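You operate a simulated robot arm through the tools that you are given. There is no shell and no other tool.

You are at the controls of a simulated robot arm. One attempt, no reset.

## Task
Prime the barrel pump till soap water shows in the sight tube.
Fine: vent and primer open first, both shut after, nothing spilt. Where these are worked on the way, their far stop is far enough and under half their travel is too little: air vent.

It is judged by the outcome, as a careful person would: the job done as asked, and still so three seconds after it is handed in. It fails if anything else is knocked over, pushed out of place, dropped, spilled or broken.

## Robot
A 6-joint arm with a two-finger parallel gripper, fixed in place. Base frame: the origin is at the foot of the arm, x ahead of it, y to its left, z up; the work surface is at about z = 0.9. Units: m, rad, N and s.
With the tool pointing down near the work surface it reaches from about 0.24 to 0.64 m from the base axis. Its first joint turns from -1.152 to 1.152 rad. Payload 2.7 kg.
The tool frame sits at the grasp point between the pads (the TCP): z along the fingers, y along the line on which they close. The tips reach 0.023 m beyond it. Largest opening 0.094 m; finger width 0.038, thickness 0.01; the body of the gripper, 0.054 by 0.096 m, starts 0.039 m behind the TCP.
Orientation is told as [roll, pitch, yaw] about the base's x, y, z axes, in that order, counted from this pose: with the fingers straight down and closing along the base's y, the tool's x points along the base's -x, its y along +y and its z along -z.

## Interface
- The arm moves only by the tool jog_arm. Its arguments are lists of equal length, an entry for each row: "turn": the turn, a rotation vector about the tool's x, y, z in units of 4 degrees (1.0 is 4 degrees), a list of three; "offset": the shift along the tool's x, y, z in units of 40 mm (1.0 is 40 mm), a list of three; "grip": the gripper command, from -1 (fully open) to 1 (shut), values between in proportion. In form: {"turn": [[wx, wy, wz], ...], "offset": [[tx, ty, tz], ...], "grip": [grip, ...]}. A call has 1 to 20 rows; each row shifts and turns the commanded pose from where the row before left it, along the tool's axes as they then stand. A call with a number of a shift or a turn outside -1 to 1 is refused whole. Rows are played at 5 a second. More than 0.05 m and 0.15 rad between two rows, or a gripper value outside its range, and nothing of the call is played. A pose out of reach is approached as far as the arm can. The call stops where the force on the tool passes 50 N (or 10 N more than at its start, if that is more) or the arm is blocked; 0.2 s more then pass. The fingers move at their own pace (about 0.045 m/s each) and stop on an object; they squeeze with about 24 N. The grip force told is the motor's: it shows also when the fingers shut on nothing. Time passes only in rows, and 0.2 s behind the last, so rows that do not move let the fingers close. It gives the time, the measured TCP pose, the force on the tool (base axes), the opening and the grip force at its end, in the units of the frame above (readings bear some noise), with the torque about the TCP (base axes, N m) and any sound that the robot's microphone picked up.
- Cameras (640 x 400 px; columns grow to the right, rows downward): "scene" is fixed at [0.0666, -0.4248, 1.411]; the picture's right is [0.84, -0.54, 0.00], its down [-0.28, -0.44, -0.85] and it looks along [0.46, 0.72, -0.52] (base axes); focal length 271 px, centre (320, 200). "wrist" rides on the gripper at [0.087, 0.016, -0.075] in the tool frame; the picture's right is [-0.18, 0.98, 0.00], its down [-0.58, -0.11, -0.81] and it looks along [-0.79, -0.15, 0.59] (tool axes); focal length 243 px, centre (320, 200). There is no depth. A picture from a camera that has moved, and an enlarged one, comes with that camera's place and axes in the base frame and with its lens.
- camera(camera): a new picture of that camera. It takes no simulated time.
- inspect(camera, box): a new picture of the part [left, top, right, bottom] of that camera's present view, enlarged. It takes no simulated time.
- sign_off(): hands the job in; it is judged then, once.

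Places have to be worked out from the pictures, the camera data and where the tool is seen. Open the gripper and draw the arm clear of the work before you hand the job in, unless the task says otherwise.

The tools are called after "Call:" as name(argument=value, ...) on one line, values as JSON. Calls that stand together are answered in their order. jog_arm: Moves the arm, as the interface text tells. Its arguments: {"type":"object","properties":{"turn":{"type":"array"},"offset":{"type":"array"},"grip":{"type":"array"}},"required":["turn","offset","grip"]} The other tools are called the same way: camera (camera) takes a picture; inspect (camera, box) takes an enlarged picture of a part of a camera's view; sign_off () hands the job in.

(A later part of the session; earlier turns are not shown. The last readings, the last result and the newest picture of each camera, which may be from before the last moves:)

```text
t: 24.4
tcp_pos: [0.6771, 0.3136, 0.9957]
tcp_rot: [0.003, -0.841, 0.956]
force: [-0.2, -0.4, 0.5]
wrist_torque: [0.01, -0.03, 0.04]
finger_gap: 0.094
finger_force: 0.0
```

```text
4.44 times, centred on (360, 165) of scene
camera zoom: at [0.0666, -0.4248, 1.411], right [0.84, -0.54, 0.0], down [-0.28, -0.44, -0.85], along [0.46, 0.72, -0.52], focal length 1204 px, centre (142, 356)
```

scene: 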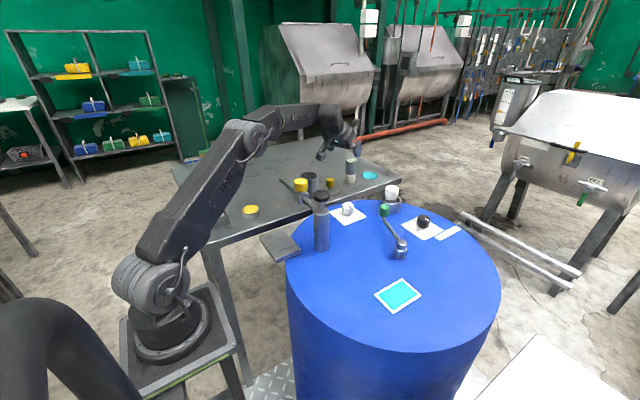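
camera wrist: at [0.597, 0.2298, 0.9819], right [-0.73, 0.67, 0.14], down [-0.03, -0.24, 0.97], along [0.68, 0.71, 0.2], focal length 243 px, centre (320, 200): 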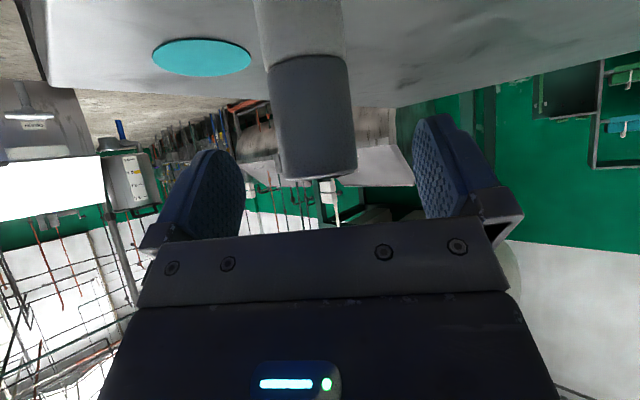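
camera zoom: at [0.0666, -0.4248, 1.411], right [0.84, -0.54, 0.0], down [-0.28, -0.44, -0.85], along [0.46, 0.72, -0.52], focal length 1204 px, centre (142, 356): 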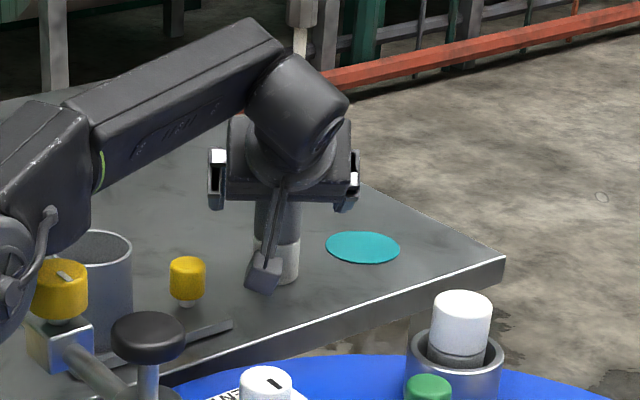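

Alignment is good (gauge centred between the pads). I advance the last 3 cm and close.

Call:
jog_arm(turn=[[0, 0, 0], [0, 0, 0], [0, 0, 0], [0, 0, 0], [0, 0, 0], [0, 0, 0]], offset=[[0, 0, 0.4], [0, 0, 0.3], [0, 0, 0], [0, 0, 0], [0, 0, 0], [0, 0, 0]], grip=[-1, -1, 0.3, 1, 1, 1])

Call:
camera(camera="wrist")

```text
t: 25.8
tcp_pos: [0.6755, 0.3218, 0.976]
tcp_rot: [0.003, -0.841, 0.954]
force: [-0.4, -0.5, 0.1]
wrist_torque: [-0.04, -0.04, -0.01]
finger_gap: 0.0405
finger_force: 23.8
out of reach, approached as far as the arm can: row 1, 2
```

```text
taken
camera wrist: at [0.5972, 0.2391, 0.961], right [-0.73, 0.66, 0.14], down [-0.03, -0.24, 0.97], along [0.68, 0.71, 0.2], focal length 243 px, centre (320, 200)
```

wrist: 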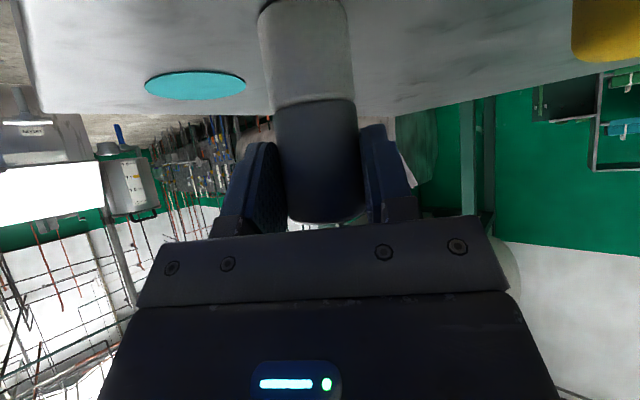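

Gripped (gap 0.0405). I lift it straight up.

Call:
jog_arm(turn=[[0, 0, 0], [0, 0, 0], [0, 0, 0]], offset=[[-0.745, 0, -0.667], [-0.745, 0, -0.667], [-0.745, 0, -0.667]], grip=[1, 1, 1])

Call:
camera(camera="scene")

Call:
camera(camera="wrist")

```text
t: 26.6
tcp_pos: [0.6595, 0.3115, 1.0885]
tcp_rot: [0.007, -0.837, 0.952]
force: [0.1, 0.0, -2.9]
wrist_torque: [0.03, -0.04, 0.01]
finger_gap: 0.0409
finger_force: 23.8
out of reach, approached as far as the arm can: row 1, 2, 3
```

```text
taken
```

scene: 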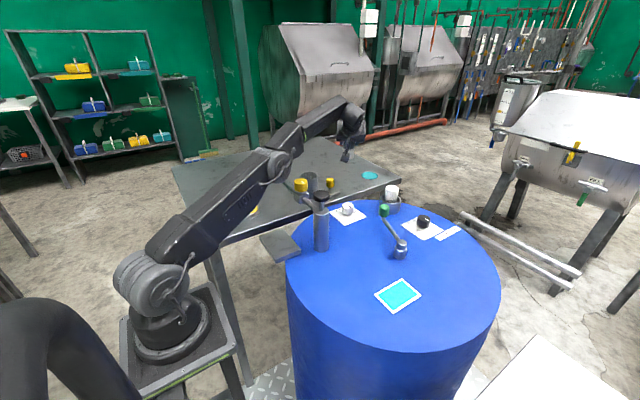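

```text
taken
camera wrist: at [0.581, 0.2277, 1.0743], right [-0.73, 0.67, 0.14], down [-0.03, -0.24, 0.97], along [0.68, 0.71, 0.19], focal length 243 px, centre (320, 200)
```

wrist: 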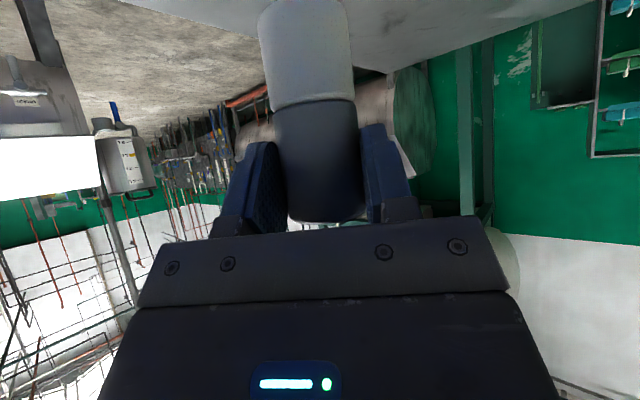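

Arm is near full stretch; I pull inward and up to carry height.

Call:
jog_arm(turn=[[0, 0, 0], [0, 0, 0], [0, 0, 0], [0, 0, 0], [0, 0, 0]], offset=[[0.066, 0.353, -0.823], [0.066, 0.353, -0.823], [0.066, 0.353, -0.823], [-0.745, 0, -0.667], [-0.745, 0, -0.667]], grip=[1, 1, 1, 1, 1])

```text
t: 27.8
tcp_pos: [0.5802, 0.27, 1.2296]
tcp_rot: [0.006, -0.84, 0.956]
force: [-0.1, -0.1, -1.5]
wrist_torque: [0.01, 0.0, 0.0]
finger_gap: 0.041
finger_force: 24.0
```

Now I swing the yaw about the vertical to about −20°, keeping the gauge upright.

Call:
jog_arm(turn=[[0.745, 0, 0.667], [0.745, 0, 0.667], [0.745, 0, 0.667], [0.745, 0, 0.667], [0.745, 0, 0.667], [0.745, 0, 0.667], [0.745, 0, 0.667], [0.745, 0, 0.667], [0.745, 0, 0.667], [0.745, 0, 0.667], [0.745, 0, 0.667], [0.745, 0, 0.667], [0.745, 0, 0.667], [0.745, 0, 0.667], [0.745, 0, 0.667], [0.745, 0, 0.667], [0.745, 0, 0.667], [0.745, 0, 0.667], [0.745, 0, 0.667]], offset=[[0, 0, 0], [0, 0, 0], [0, 0, 0], [0, 0, 0], [0, 0, 0], [0, 0, 0], [0, 0, 0], [0, 0, 0], [0, 0, 0], [0, 0, 0], [0, 0, 0], [0, 0, 0], [0, 0, 0], [0, 0, 0], [0, 0, 0], [0, 0, 0], [0, 0, 0], [0, 0, 0], [0, 0, 0]], grip=[1, 1, 1, 1, 1, 1, 1, 1, 1, 1, 1, 1, 1, 1, 1, 1, 1, 1, 1])

```text
t: 31.8
tcp_pos: [0.5788, 0.2712, 1.2315]
tcp_rot: [0.003, -0.837, -0.373]
force: [-0.1, -0.1, -0.7]
wrist_torque: [0.0, 0.02, 0.01]
finger_gap: 0.0405
finger_force: 24.1
```

Next I carry it across at height to above the turquoise panel near (0.44, −0.17).

Call:
jog_arm(turn=[[0, 0, 0], [0, 0, 0], [0, 0, 0], [0, 0, 0], [0, 0, 0], [0, 0, 0], [0, 0, 0], [0, 0, 0], [0, 0, 0], [0, 0, 0], [0, 0, 0], [0, 0, 0]], offset=[[-0.024, -0.961, 0.026], [-0.024, -0.961, 0.026], [-0.024, -0.961, 0.026], [-0.024, -0.961, 0.026], [-0.024, -0.961, 0.026], [-0.024, -0.961, 0.026], [-0.024, -0.961, 0.026], [-0.024, -0.961, 0.026], [-0.024, -0.961, 0.026], [-0.024, -0.961, 0.026], [-0.024, -0.961, 0.026], [-0.024, -0.961, 0.026]], grip=[1, 1, 1, 1, 1, 1, 1, 1, 1, 1, 1, 1])

Call:
camera(camera="scene")

Call:
camera(camera="wrist")

```text
t: 34.4
tcp_pos: [0.4276, -0.1661, 1.2314]
tcp_rot: [0.003, -0.839, -0.37]
force: [0.3, -0.7, -0.9]
wrist_torque: [0.02, 0.03, -0.01]
finger_gap: 0.0405
finger_force: 24.3
```

```text
taken
```

scene: 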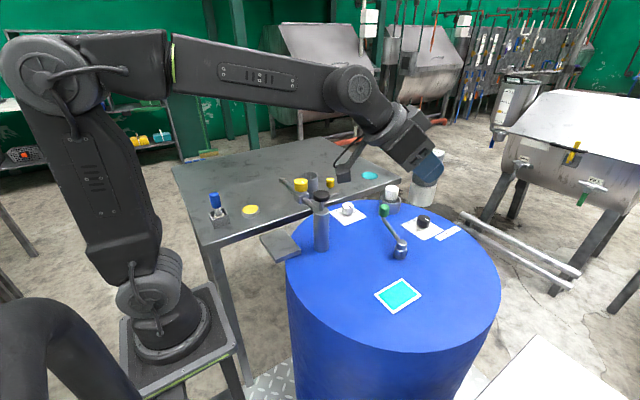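

```text
taken
camera wrist: at [0.3276, -0.11, 1.2158], right [0.47, 0.87, 0.14], down [-0.24, -0.03, 0.97], along [0.85, -0.49, 0.19], focal length 243 px, centre (320, 200)
```

wrist: 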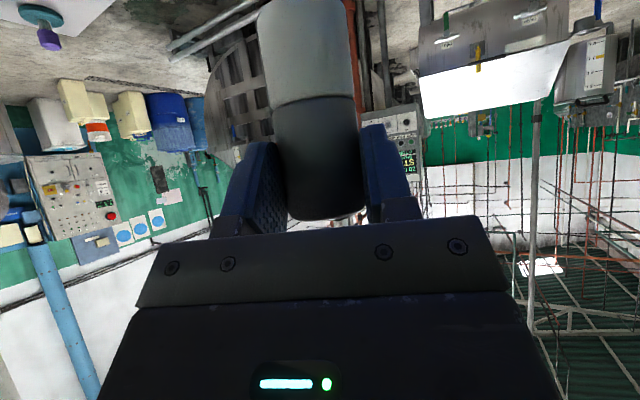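

Held steady and upright. I lower it toward the panel.

Call:
jog_arm(turn=[[0, 0, 0], [0, 0, 0], [0, 0, 0], [0, 0, 0], [0, 0, 0], [0, 0, 0]], offset=[[0.743, 0, 0.67], [0.743, 0, 0.67], [0.743, 0, 0.67], [0.743, 0, 0.67], [0.743, 0, 0.67], [0.6, 0, 0.54]], grip=[1, 1, 1, 1, 1, 1])

Call:
camera(camera="scene")

Call:
inspect(camera="scene", box=[340, 220, 460, 320])

```text
t: 35.8
tcp_pos: [0.4292, -0.166, 1.0977]
tcp_rot: [-0.002, -0.838, -0.371]
force: [-0.1, 0.8, -1.0]
wrist_torque: [0.01, 0.01, 0.02]
finger_gap: 0.0406
finger_force: 23.5
out of reach, approached as far as the arm can: row 4, 5, 6
```

```text
taken
```

scene: 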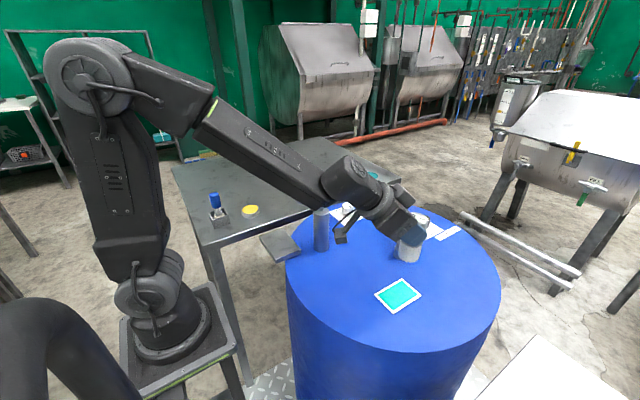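

```text
4.00 times, centred on (400, 270) of scene
camera zoom: at [0.0666, -0.4248, 1.411], right [0.84, -0.54, 0.0], down [-0.28, -0.44, -0.85], along [0.46, 0.72, -0.52], focal length 1084 px, centre (0, -80)
```

zoom: 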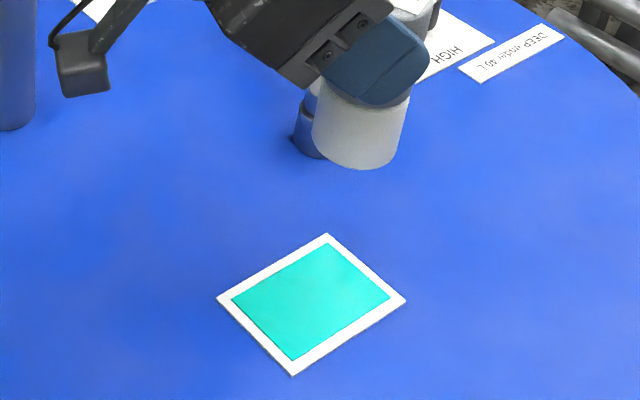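

With the tilt pointing outward, the arm can't fold low enough here. I rise and swing the heading to about +70° so the wrist sits sideways instead.

Call:
jog_arm(turn=[[0, 0, 0], [0, 0, 0], [0, 0, 0], [-0.743, 0, -0.67], [-0.743, 0, -0.67], [-0.743, 0, -0.67], [-0.743, 0, -0.67], [-0.743, 0, -0.67], [-0.743, 0, -0.67], [-0.743, 0, -0.67], [-0.743, 0, -0.67], [-0.743, 0, -0.67], [-0.743, 0, -0.67], [-0.743, 0, -0.67], [-0.743, 0, -0.67], [-0.743, 0, -0.67], [-0.743, 0, -0.67], [-0.743, 0, -0.67], [-0.743, 0, -0.67], [-0.743, 0, -0.67]], offset=[[-0.743, 0, -0.67], [-0.743, 0, -0.67], [-0.743, 0, -0.67], [0, 0, 0], [0, 0, 0], [0, 0, 0], [0, 0, 0], [0, 0, 0], [0, 0, 0], [0, 0, 0], [0, 0, 0], [0, 0, 0], [0, 0, 0], [0, 0, 0], [0, 0, 0], [0, 0, 0], [0, 0, 0], [0, 0, 0], [0, 0, 0], [0, 0, 0]], grip=[1, 1, 1, 1, 1, 1, 1, 1, 1, 1, 1, 1, 1, 1, 1, 1, 1, 1, 1, 1])

Call:
jog_arm(turn=[[-0.743, 0, -0.67], [-0.743, 0, -0.67], [-0.743, 0, -0.67], [-0.743, 0, -0.67], [-0.743, 0, -0.67], [-0.743, 0, -0.67]], offset=[[0, 0, 0], [0, 0, 0], [0, 0, 0], [0, 0, 0], [0, 0, 0], [0, 0, 0]], grip=[1, 1, 1, 1, 1, 1])

Call:
camera(camera="scene")

```text
t: 40.0
tcp_pos: [0.4283, -0.1658, 1.2186]
tcp_rot: [0.001, -0.84, 0.82]
force: [-0.2, 0.6, 0.4]
wrist_torque: [-0.03, -0.01, 0.04]
finger_gap: 0.0404
finger_force: 23.9
```

```text
t: 41.4
tcp_pos: [0.4295, -0.1654, 1.2171]
tcp_rot: [0.0, -0.837, 1.241]
force: [0.5, 0.2, -0.2]
wrist_torque: [0.01, -0.01, 0.0]
finger_gap: 0.0403
finger_force: 24.1
```

```text
taken
```

scene: 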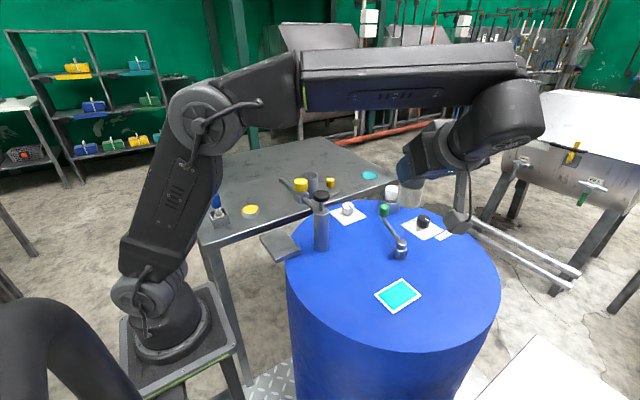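

Now I correct laterally by ~2 cm and lower with this heading.

Call:
jog_arm(turn=[[0, 0, 0], [0, 0, 0], [0, 0, 0], [0, 0, 0], [0, 0, 0], [0, 0, 0], [0, 0, 0]], offset=[[0.25, -0.29, -0.28], [0.7425, 0, 0.67], [0.7425, 0, 0.67], [0.7425, 0, 0.67], [0.7425, 0, 0.67], [0.7425, 0, 0.67], [0.48, 0, 0.43]], grip=[1, 1, 1, 1, 1, 1, 1])

Call:
inspect(camera="scene", box=[340, 200, 500, 320])

Call:
camera(camera="wrist")

```text
t: 43.0
tcp_pos: [0.4344, -0.1856, 0.9916]
tcp_rot: [-0.002, -0.838, 1.238]
force: [0.2, -0.4, -0.9]
wrist_torque: [-0.01, 0.04, -0.02]
finger_gap: 0.0402
finger_force: 23.5
```

```text
3.33 times, centred on (420, 260) of scene
camera zoom: at [0.0666, -0.4248, 1.411], right [0.84, -0.54, 0.0], down [-0.28, -0.44, -0.85], along [0.46, 0.72, -0.52], focal length 903 px, centre (-13, 0)
```

zoom: 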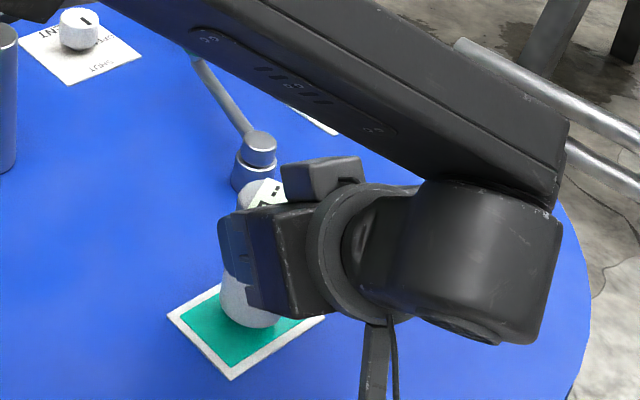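

```text
taken
camera wrist: at [0.3824, -0.2875, 0.977], right [-0.89, 0.44, 0.14], down [0.03, -0.23, 0.97], along [0.46, 0.87, 0.19], focal length 243 px, centre (320, 200)
```

wrist: 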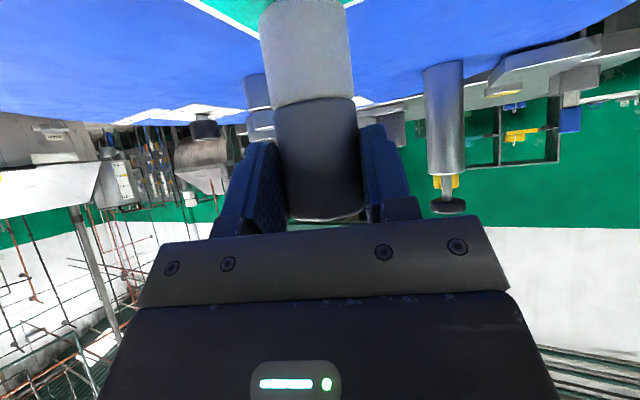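

It's right over the panel, bottom ~1 cm up. I lower in small steps till contact.

Call:
jog_arm(turn=[[0, 0, 0], [0, 0, 0]], offset=[[0.11, 0, 0.1], [0.09, 0, 0.08]], grip=[1, 1])

Call:
inspect(camera="scene", box=[370, 230, 450, 290])

```text
t: 43.6
tcp_pos: [0.4348, -0.1855, 0.9813]
tcp_rot: [-0.001, -0.837, 1.239]
force: [-0.3, -0.2, -0.3]
wrist_torque: [0.01, -0.02, 0.0]
finger_gap: 0.04
finger_force: 23.9
```

```text
6.67 times, centred on (410, 260) of scene
camera zoom: at [0.0666, -0.4248, 1.411], right [0.84, -0.54, 0.0], down [-0.28, -0.44, -0.85], along [0.46, 0.72, -0.52], focal length 1806 px, centre (-280, -200)
```

zoom: 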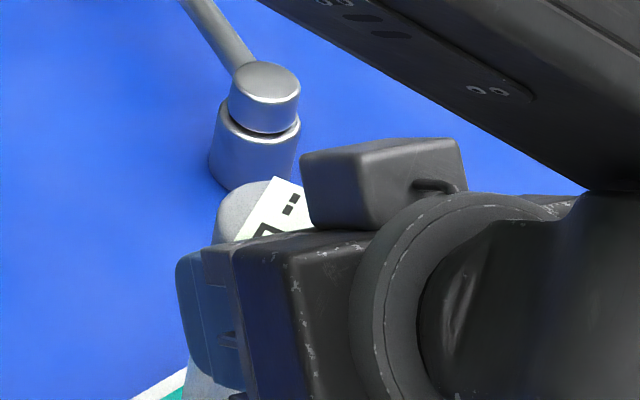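

Call:
jog_arm(turn=[[0, 0, 0], [0, 0, 0]], offset=[[0.06, 0, 0.05], [0.0, 0, 0.0]], grip=[1, 1])

Call:
inspect(camera="scene", box=[370, 230, 450, 290])

```text
t: 44.2
tcp_pos: [0.4362, -0.1857, 0.9789]
tcp_rot: [-0.002, -0.836, 1.238]
force: [1.0, -1.1, -0.9]
wrist_torque: [-0.05, 0.01, 0.0]
finger_gap: 0.0403
finger_force: 24.0
```

```text
6.67 times, centred on (410, 260) of scene
camera zoom: at [0.0666, -0.4248, 1.411], right [0.84, -0.54, 0.0], down [-0.28, -0.44, -0.85], along [0.46, 0.72, -0.52], focal length 1806 px, centre (-280, -200)
```

zoom: 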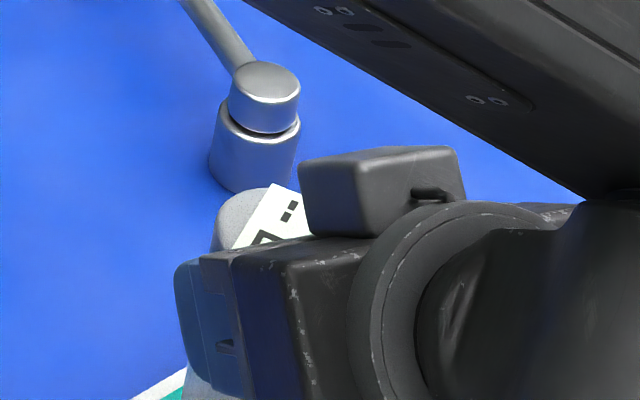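

No contact yet; I continue in 2 mm steps.

Call:
jog_arm(turn=[[0, 0, 0], [0, 0, 0]], offset=[[0.04, 0, 0.034], [0.0, 0, 0.0]], grip=[1, 1])

Call:
jog_arm(turn=[[0, 0, 0], [0, 0, 0]], offset=[[0.04, 0, 0.034], [0.0, 0, 0.0]], grip=[1, 1])

Call:
inspect(camera="scene", box=[370, 230, 450, 290])

```text
t: 44.8
tcp_pos: [0.4348, -0.1841, 0.9776]
tcp_rot: [-0.003, -0.84, 1.237]
force: [-1.6, -0.6, 5.1]
wrist_torque: [0.13, 0.08, 0.04]
finger_gap: 0.0403
finger_force: 24.4
```

```text
t: 45.4
tcp_pos: [0.4355, -0.1845, 0.9746]
tcp_rot: [-0.004, -0.84, 1.244]
force: [-0.1, -0.4, 16.2]
wrist_torque: [0.28, -0.03, -0.14]
finger_gap: 0.0404
finger_force: 24.2
```

```text
6.67 times, centred on (410, 260) of scene
camera zoom: at [0.0664, -0.4247, 1.411], right [0.84, -0.54, 0.0], down [-0.28, -0.44, -0.85], along [0.46, 0.72, -0.52], focal length 1806 px, centre (-280, -200)
```

zoom: 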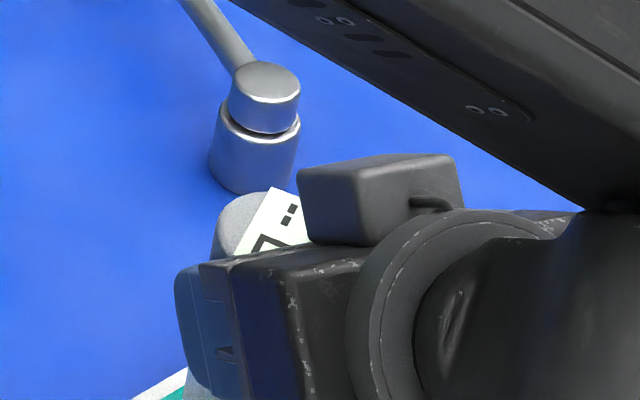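

Seated (16 N up). I ease off slightly, open, and let it stand.

Call:
jog_arm(turn=[[0, 0, 0], [0, 0, 0], [0, 0, 0], [0, 0, 0], [0, 0, 0], [0, 0, 0], [0, 0, 0]], offset=[[-0.04, 0, -0.034], [0, 0, 0], [0, 0, 0], [0, 0, 0], [0, 0, 0], [0, 0, 0], [0, 0, 0]], grip=[1, 0.3, -0.3, -1, -1, -1, -1])

Call:
inspect(camera="scene", box=[370, 230, 450, 290])

Call:
camera(camera="wrist")

```text
t: 47.0
tcp_pos: [0.4344, -0.1845, 0.9766]
tcp_rot: [0.0, -0.839, 1.239]
force: [-0.2, -0.2, 0.0]
wrist_torque: [0.0, 0.0, 0.0]
finger_gap: 0.094
finger_force: 0.1
```

```text
6.67 times, centred on (410, 260) of scene
camera zoom: at [0.0666, -0.4248, 1.411], right [0.84, -0.54, 0.0], down [-0.28, -0.44, -0.85], along [0.46, 0.72, -0.52], focal length 1806 px, centre (-280, -200)
```

zoom: 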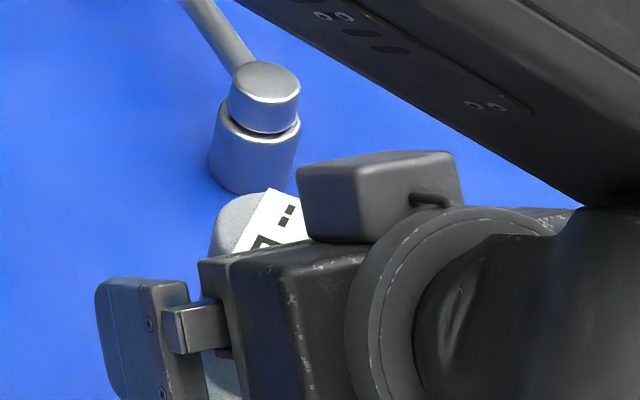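

```text
taken
camera wrist: at [0.3822, -0.2866, 0.9622], right [-0.89, 0.44, 0.14], down [0.03, -0.23, 0.97], along [0.46, 0.87, 0.19], focal length 243 px, centre (320, 200)
```

wrist: 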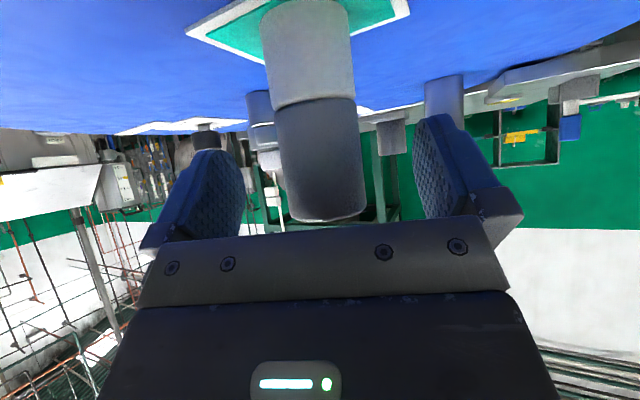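

Released and standing. I back out along the finger axis and lift, to let the scene camera read the display.

Call:
jog_arm(turn=[[0, 0, 0], [0, 0, 0], [0, 0, 0], [0, 0, 0], [0, 0, 0], [0, 0, 0], [0, 0, 0]], offset=[[0, 0, -0.6], [0, 0, -0.8], [0, 0, -0.9], [-0.745, 0, -0.667], [-0.745, 0, -0.667], [-0.745, 0, -0.667], [-0.745, 0, -0.667]], grip=[-1, -1, -1, -1, -1, -1, -1])

Call:
camera(camera="scene")

Call:
inspect(camera="scene", box=[370, 230, 450, 310])

Call:
camera(camera="wrist")

```text
t: 48.6
tcp_pos: [0.411, -0.2491, 1.1993]
tcp_rot: [-0.002, -0.839, 1.238]
force: [-0.3, 0.2, -0.1]
wrist_torque: [0.04, 0.01, -0.02]
finger_gap: 0.0939
finger_force: 0.1
```

```text
taken
```

scene: 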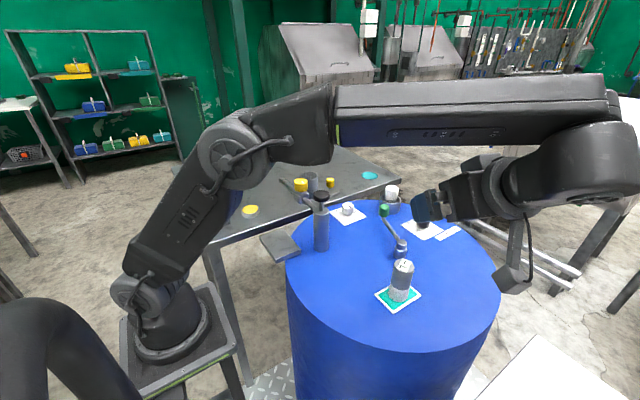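

```text
5.00 times, centred on (410, 270) of scene
camera zoom: at [0.0666, -0.4248, 1.411], right [0.84, -0.54, 0.0], down [-0.28, -0.44, -0.85], along [0.46, 0.72, -0.52], focal length 1355 px, centre (-130, -150)
```

zoom: 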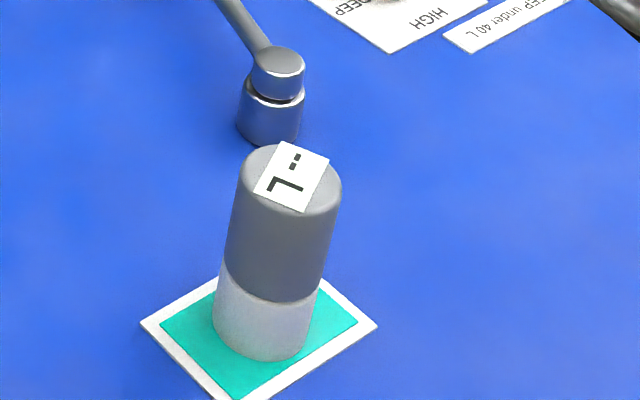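

```text
taken
camera wrist: at [0.3589, -0.3506, 1.1843], right [-0.89, 0.44, 0.14], down [0.03, -0.23, 0.97], along [0.46, 0.87, 0.19], focal length 243 px, centre (320, 200)
```

wrist: 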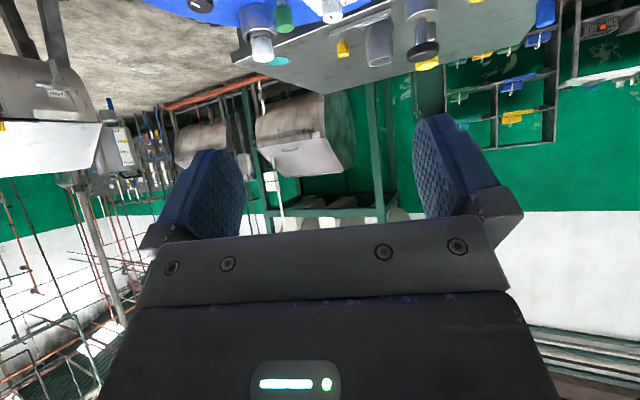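

Still "-- L". I let some seconds pass to see if the reading settles.

Call:
jog_arm(turn=[[0, 0, 0], [0, 0, 0], [0, 0, 0], [0, 0, 0], [0, 0, 0], [0, 0, 0], [0, 0, 0], [0, 0, 0], [0, 0, 0], [0, 0, 0], [0, 0, 0], [0, 0, 0], [0, 0, 0], [0, 0, 0], [0, 0, 0]], offset=[[0, 0, 0], [0, 0, 0], [0, 0, 0], [0, 0, 0], [0, 0, 0], [0, 0, 0], [0, 0, 0], [0, 0, 0], [0, 0, 0], [0, 0, 0], [0, 0, 0], [0, 0, 0], [0, 0, 0], [0, 0, 0], [0, 0, 0]], grip=[-1, -1, -1, -1, -1, -1, -1, -1, -1, -1, -1, -1, -1, -1, -1])

Call:
inspect(camera="scene", box=[370, 230, 450, 310])

```text
t: 51.8
tcp_pos: [0.4111, -0.2486, 1.198]
tcp_rot: [-0.003, -0.837, 1.241]
force: [-0.2, 0.2, -0.4]
wrist_torque: [-0.04, -0.03, 0.01]
finger_gap: 0.0938
finger_force: 0.1
```

```text
5.00 times, centred on (410, 270) of scene
camera zoom: at [0.0666, -0.4248, 1.411], right [0.84, -0.54, 0.0], down [-0.28, -0.44, -0.85], along [0.46, 0.72, -0.52], focal length 1355 px, centre (-130, -150)
```

zoom: 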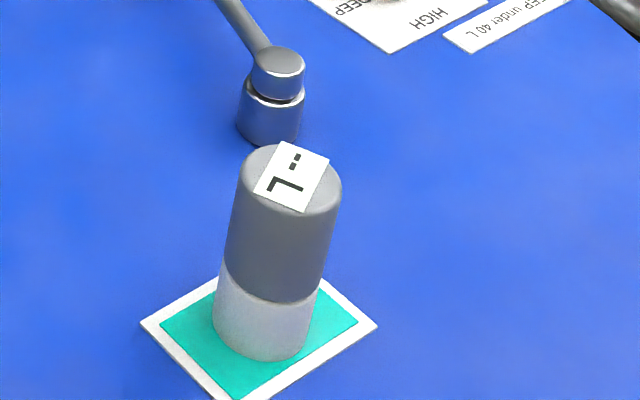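

Still no reading on the panel, so something else is needed for it. I bring the tool upright again and go look closely at the white plug, lever and pump.

Call:
jog_arm(turn=[[0, 1, 0], [0, 1, 0], [0, 1, 0], [0, 1, 0], [0, 1, 0], [0, 1, 0], [0, 1, 0], [0, 1, 0], [0, 1, 0], [0, 1, 0], [0, 1, 0], [0, 1, 0]], offset=[[0, 0, 0], [0, 0, 0], [0, 0, 0], [0, 0, 0], [0, 0, 0], [0, 0, 0], [0, 0, 0], [0, 0, 0], [0, 0, 0], [0, 0, 0], [0, 0, 0], [0, 0, 0]], grip=[-1, -1, -1, -1, -1, -1, -1, -1, -1, -1, -1, -1])

Call:
camera(camera="wrist")

Call:
inspect(camera="wrist", box=[200, 0, 440, 150])

```text
t: 54.4
tcp_pos: [0.4128, -0.2486, 1.1989]
tcp_rot: [0.0, 0.0, 1.238]
force: [0.3, 0.3, -0.6]
wrist_torque: [0.06, -0.04, 0.0]
finger_gap: 0.0937
finger_force: 0.0
```

```text
taken
camera wrist: at [0.3691, -0.325, 1.2728], right [-0.87, 0.5, 0.0], down [0.29, 0.52, 0.81], along [0.4, 0.7, -0.59], focal length 243 px, centre (320, 200)
```

wrist: 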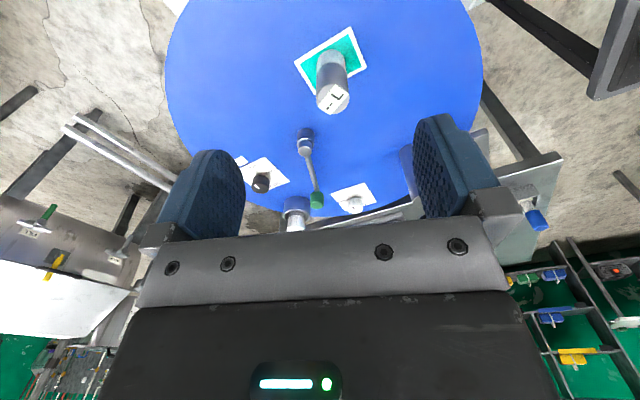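

```text
2.67 times, centred on (320, 75) of wrist
camera zoom: at [0.3691, -0.325, 1.2728], right [-0.87, 0.5, 0.0], down [0.29, 0.52, 0.81], along [0.4, 0.7, -0.59], focal length 647 px, centre (320, 533)
```

zoom: 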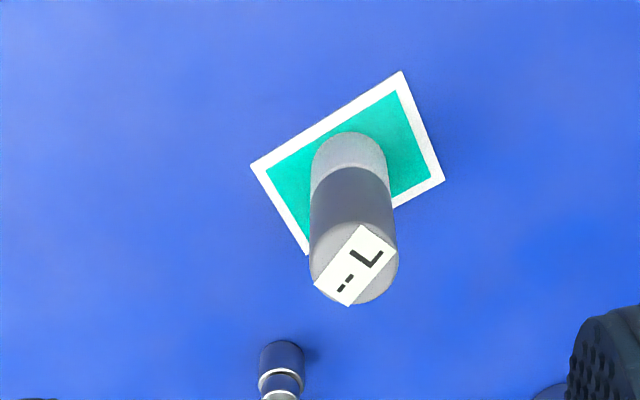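

I rotate to face +x and move to view the white plug and ring closely.

Call:
jog_arm(turn=[[0, 0, 1], [0, 0, 1], [0, 0, 1], [0, 0, 1], [0, 0, 1], [0, 0, 1], [0, 0, 1], [0, 0, 1], [0, 0, 1], [0, 0, 1], [0, 0, 1], [0, 0, 1], [0, 0, 1], [0, 0, 1], [0, 0, 1], [0, 0, 1], [0, 0, 1], [0, 0, 0.73]], offset=[[0, 0, 0], [0, 0, 0], [0, 0, 0], [0, 0, 0], [0, 0, 0], [0, 0, 0], [0, 0, 0], [0, 0, 0], [0, 0, 0], [0, 0, 0], [0, 0, 0], [0, 0, 0], [0, 0, 0], [0, 0, 0], [0, 0, 0], [0, 0, 0], [0, 0, 0], [0, 0, 0]], grip=[-1, -1, -1, -1, -1, -1, -1, -1, -1, -1, -1, -1, -1, -1, -1, -1, -1, -1])

Call:
jog_arm(turn=[[0, 0, 0], [0, 0, 0], [0, 0, 0], [0, 0, 0], [0, 0, 0], [0, 0, 0], [0, 0, 0], [0, 0, 0], [0, 0, 0]], offset=[[-0.39, 0.92, 0], [-0.39, 0.92, 0], [-0.39, 0.92, 0], [-0.39, 0.92, 0], [-0.39, 0.92, 0], [-0.39, 0.92, 0], [-0.39, 0.92, 0], [-0.39, 0.92, 0.2], [-0.39, 0.92, 0.5]], grip=[-1, -1, -1, -1, -1, -1, -1, -1, -1])

Call:
camera(camera="wrist")

Call:
inspect(camera="wrist", box=[160, 0, 440, 200])

```text
t: 58.2
tcp_pos: [0.412, -0.2477, 1.1979]
tcp_rot: [0.0, 0.001, -0.001]
force: [-0.2, 0.5, -0.2]
wrist_torque: [-0.03, -0.01, -0.01]
finger_gap: 0.0939
finger_force: 0.0
```

```text
t: 60.2
tcp_pos: [0.5539, 0.0835, 1.1721]
tcp_rot: [0.0, -0.001, 0.0]
force: [-0.4, 0.2, 0.1]
wrist_torque: [0.0, -0.01, -0.01]
finger_gap: 0.094
finger_force: 0.1
```

```text
taken
camera wrist: at [0.4663, 0.0993, 1.2459], right [0.18, 0.98, 0.0], down [0.58, -0.11, 0.81], along [0.79, -0.15, -0.59], focal length 243 px, centre (320, 200)
```

wrist: 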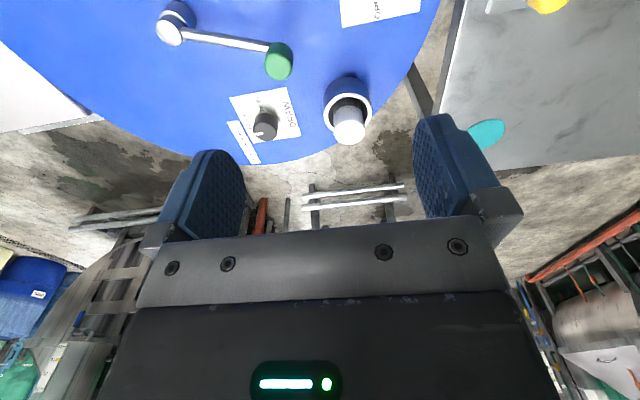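

```text
2.00 times, centred on (300, 100) of wrist
camera zoom: at [0.4663, 0.0993, 1.2459], right [0.18, 0.98, 0.0], down [0.58, -0.11, 0.81], along [0.79, -0.15, -0.59], focal length 485 px, centre (360, 400)
```

zoom: 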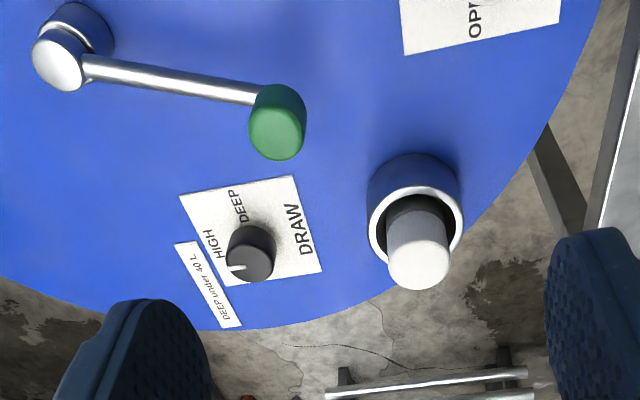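

Call:
inspect(camera="wrist", box=[310, 60, 390, 160])

Call:
inspect(camera="wrist", box=[145, 0, 305, 90])

Call:
inspect(camera="scene", box=[370, 175, 420, 265])

Call:
inspect(camera="scene", box=[260, 180, 340, 270])

```text
4.00 times, centred on (350, 110) of wrist
camera zoom: at [0.4663, 0.0993, 1.2459], right [0.18, 0.98, 0.0], down [0.58, -0.11, 0.81], along [0.79, -0.15, -0.59], focal length 970 px, centre (200, 560)
```

zoom: 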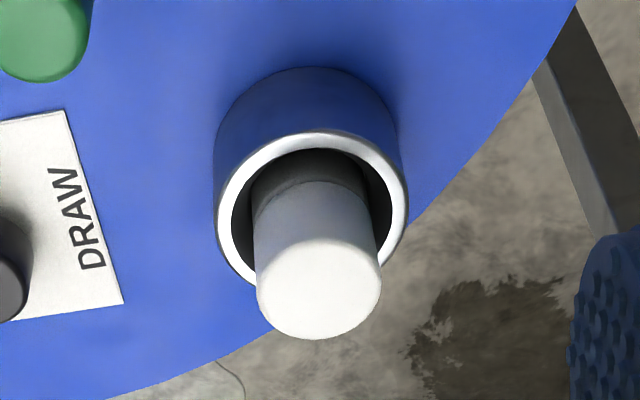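

```text
4.00 times, centred on (225, 45) of wrist
camera zoom: at [0.4663, 0.0993, 1.2459], right [0.18, 0.98, 0.0], down [0.58, -0.11, 0.81], along [0.79, -0.15, -0.59], focal length 970 px, centre (700, 820)
```

zoom: 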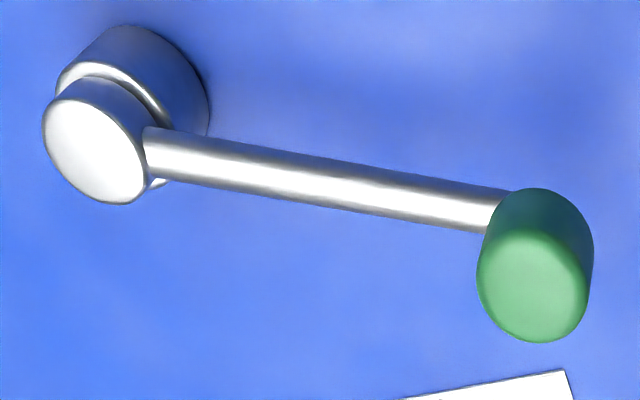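

```text
4.44 times, centred on (395, 220) of scene
camera zoom: at [0.0665, -0.4248, 1.411], right [0.84, -0.54, 0.0], down [-0.28, -0.44, -0.85], along [0.46, 0.72, -0.52], focal length 1204 px, centre (-13, 111)
```

zoom: 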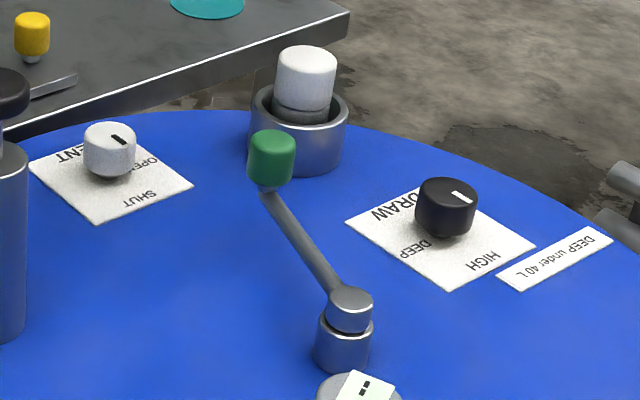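

```text
4.44 times, centred on (300, 225) of scene
camera zoom: at [0.0665, -0.4248, 1.411], right [0.84, -0.54, 0.0], down [-0.28, -0.44, -0.85], along [0.46, 0.72, -0.52], focal length 1204 px, centre (409, 89)
```

zoom: 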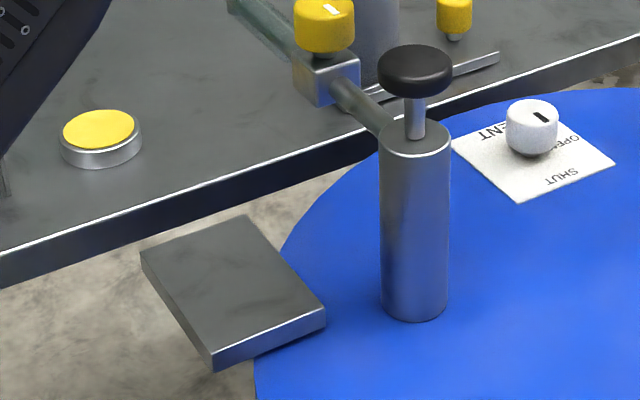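

The gauge needs something more than the panel; I'll leave it standing there for now and work the pump adaptively (HIGH is set; change only if nothing comes). First the VENT: knob at about (0.543, 0.151), top ≈0.937. I position above it.

Call:
jog_arm(turn=[[0, 0, 0], [0, 0, 0], [0, 0, 0], [0, 0, 0]], offset=[[0.07, 0.42, 0.6], [0.07, 0.42, 0.8], [0.07, 0.42, 0.9], [0.07, 0.42, 0.9]], grip=[-1, -1, -1, -1])

Call:
camera(camera="wrist")

Call:
inspect(camera="scene", box=[290, 130, 430, 240])

```text
t: 61.2
tcp_pos: [0.5411, 0.1505, 1.0422]
tcp_rot: [0.0, -0.001, 0.001]
force: [-0.3, -0.6, -0.2]
wrist_torque: [0.0, -0.01, -0.03]
finger_gap: 0.0939
finger_force: 0.0
```

```text
taken
camera wrist: at [0.4545, 0.1665, 1.1164], right [0.18, 0.98, 0.0], down [0.58, -0.11, 0.81], along [0.79, -0.15, -0.59], focal length 243 px, centre (320, 200)
```

wrist: 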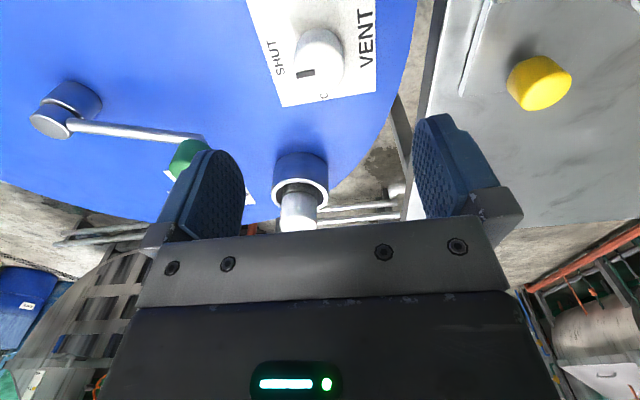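

```text
3.64 times, centred on (360, 185) of scene
camera zoom: at [0.0666, -0.4248, 1.411], right [0.84, -0.54, 0.0], down [-0.28, -0.44, -0.85], along [0.46, 0.72, -0.52], focal length 985 px, centre (174, 254)
```

zoom: 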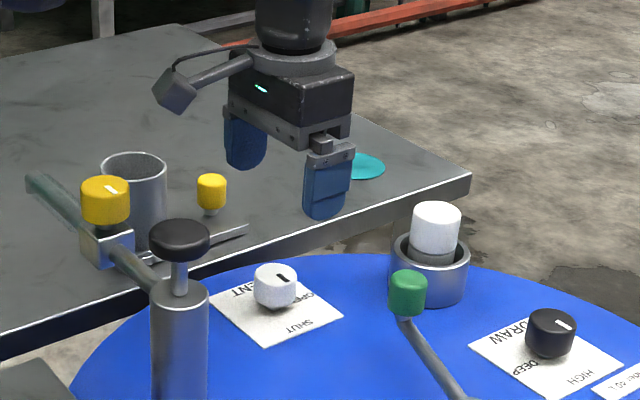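

Knob lies near (0.538, 0.151). I lower with fingers astride it.

Call:
jog_arm(turn=[[0, 0, 0], [0, 0, 0], [0, 0, 0]], offset=[[0.08, 0, 0.95], [0, 0, 0.95], [0, 0, 0.8]], grip=[-1, -1, -1])

Call:
camera(camera="wrist")

Call:
inspect(camera="scene", box=[290, 130, 430, 240])

```text
t: 62.0
tcp_pos: [0.5404, 0.1504, 0.932]
tcp_rot: [-0.001, -0.001, 0.0]
force: [-0.1, 0.0, 0.5]
wrist_torque: [-0.01, 0.02, 0.01]
finger_gap: 0.0941
finger_force: 0.0
```

```text
taken
camera wrist: at [0.4527, 0.1654, 1.0074], right [0.18, 0.98, 0.0], down [0.58, -0.11, 0.81], along [0.79, -0.15, -0.59], focal length 243 px, centre (320, 200)
```

wrist: 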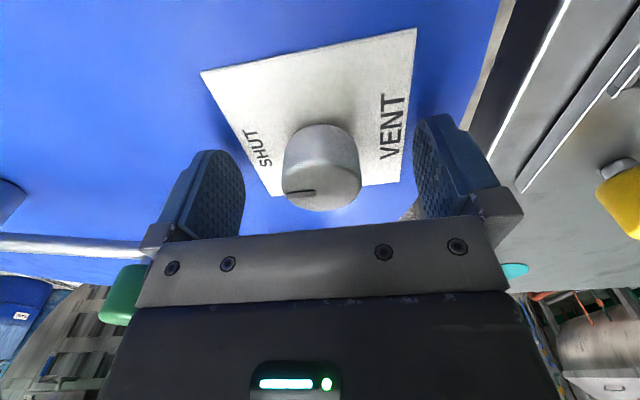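

```text
3.64 times, centred on (360, 185) of scene
camera zoom: at [0.0666, -0.4248, 1.411], right [0.84, -0.54, 0.0], down [-0.28, -0.44, -0.85], along [0.46, 0.72, -0.52], focal length 985 px, centre (174, 254)
```

zoom: 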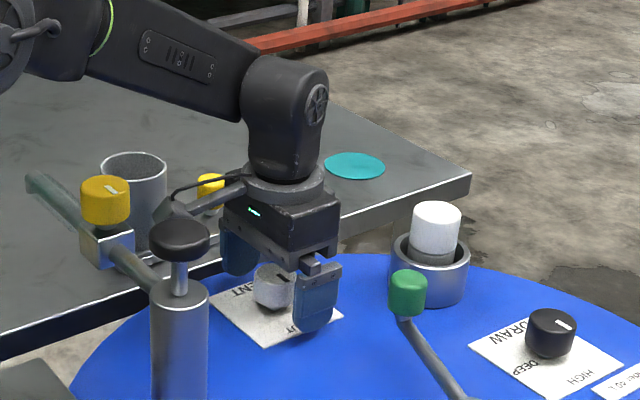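

Well centred. I close on the knob.

Call:
jog_arm(turn=[[0, 0, 0], [0, 0, 0], [0, 0, 0], [0, 0, 0], [0, 0, 0]], offset=[[0, 0, 0], [0, 0, 0], [0, 0, 0], [0, 0, 0], [0, 0, 0]], grip=[0, 0.5, 1, 1, 1])

```text
t: 63.2
tcp_pos: [0.5399, 0.1506, 0.9328]
tcp_rot: [0.001, -0.002, 0.0]
force: [0.3, 6.1, -2.1]
wrist_torque: [-0.23, -0.16, 0.02]
finger_gap: 0.0378
finger_force: 44.8
```

Gripped (0.038 wide). I turn it counter-clockwise 40° and check.

Call:
jog_arm(turn=[[0, 0, -1], [0, 0, -1], [0, 0, -1], [0, 0, -1], [0, 0, -1], [0, 0, -1], [0, 0, -1], [0, 0, -1], [0, 0, -1], [0, 0, -1]], offset=[[0, 0, 0], [0, 0, 0], [0, 0, 0], [0, 0, 0], [0, 0, 0], [0, 0, 0], [0, 0, 0], [0, 0, 0], [0, 0, 0], [0, 0, 0]], grip=[1, 1, 1, 1, 1, 1, 1, 1, 1, 1])

Call:
camera(camera="wrist")

```text
t: 65.4
tcp_pos: [0.5401, 0.1502, 0.9333]
tcp_rot: [0.0, -0.001, 0.7]
force: [10.9, 3.7, -17.6]
wrist_torque: [0.97, -0.6, -0.02]
finger_gap: 0.0379
finger_force: 45.0
```

```text
taken
camera wrist: at [0.4626, 0.1064, 1.008], right [-0.49, 0.87, 0.0], down [0.51, 0.29, 0.81], along [0.7, 0.4, -0.59], focal length 243 px, centre (320, 200)
```

wrist: 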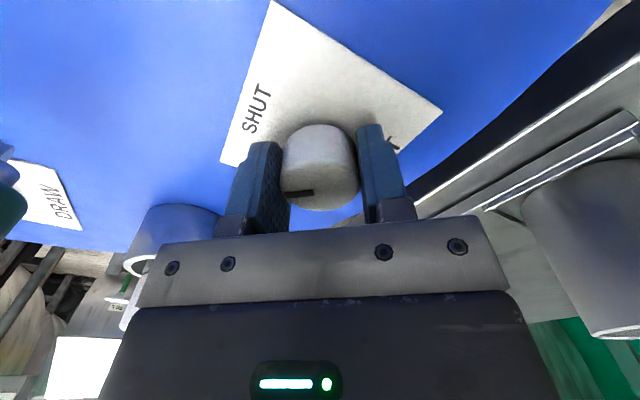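

The mark turns with the tool. I continue toward OPEN.

Call:
jog_arm(turn=[[0, 0, -1], [0, 0, -1], [0, 0, -1], [0, 0, -1], [0, 0, -1], [0, 0, -1], [0, 0, -1], [0, 0, -1], [0, 0, -1], [0, 0, -1]], offset=[[0, 0, 0], [0, 0, 0], [0, 0, 0], [0, 0, 0], [0, 0, 0], [0, 0, 0], [0, 0, 0], [0, 0, 0], [0, 0, 0], [0, 0, 0]], grip=[1, 1, 1, 1, 1, 1, 1, 1, 1, 1])

Call:
camera(camera="wrist")

```text
t: 67.6
tcp_pos: [0.5395, 0.1489, 0.9328]
tcp_rot: [-0.002, -0.001, 1.398]
force: [19.9, 3.0, -23.2]
wrist_torque: [0.2, 0.54, 0.02]
finger_gap: 0.038
finger_force: 45.4
```

```text
taken
camera wrist: at [0.5085, 0.0672, 1.0081], right [-0.94, 0.35, 0.0], down [0.21, 0.55, 0.81], along [0.28, 0.76, -0.59], focal length 243 px, centre (320, 200)
```

wrist: 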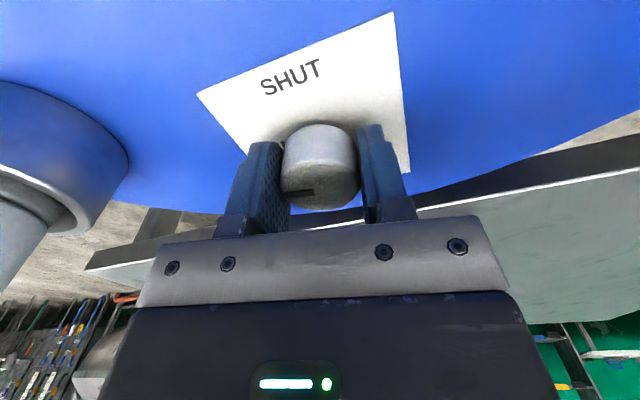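

Turned 80°. A few more degrees to its stop.

Call:
jog_arm(turn=[[0, 0, -1], [0, 0, -1], [0, 0, -1]], offset=[[0, 0, 0], [0, 0, 0], [0, 0, 0]], grip=[1, 1, 1])

Call:
inspect(camera="wrist", box=[180, 0, 460, 220])

Call:
inspect(camera="scene", box=[300, 170, 400, 240])

```text
t: 68.4
tcp_pos: [0.5405, 0.1498, 0.9329]
tcp_rot: [-0.001, -0.001, 1.605]
force: [17.9, -1.3, -19.6]
wrist_torque: [0.09, 0.46, -0.41]
finger_gap: 0.0377
finger_force: 44.5
```

```text
1.82 times, centred on (320, 110) of wrist
camera zoom: at [0.5263, 0.0623, 1.0085], right [-0.99, 0.15, 0.0], down [0.09, 0.59, 0.81], along [0.12, 0.8, -0.59], focal length 441 px, centre (320, 364)
```

zoom: 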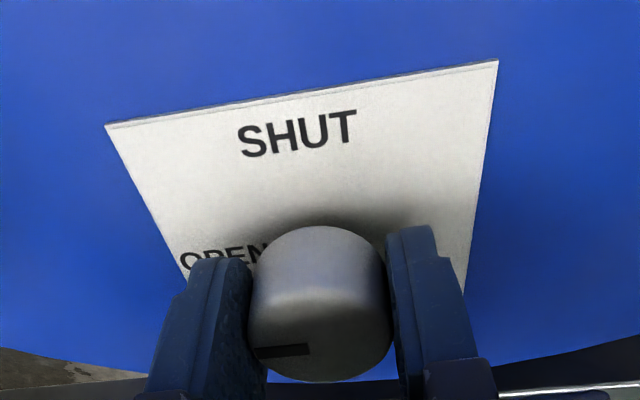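

```text
5.71 times, centred on (350, 205) of scene
camera zoom: at [0.0674, -0.4248, 1.411], right [0.84, -0.54, 0.0], down [-0.28, -0.44, -0.85], along [0.46, 0.72, -0.52], focal length 1548 px, centre (149, 171)
```

zoom: 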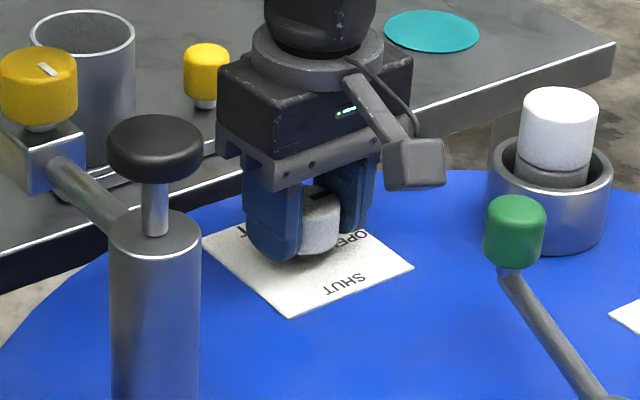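

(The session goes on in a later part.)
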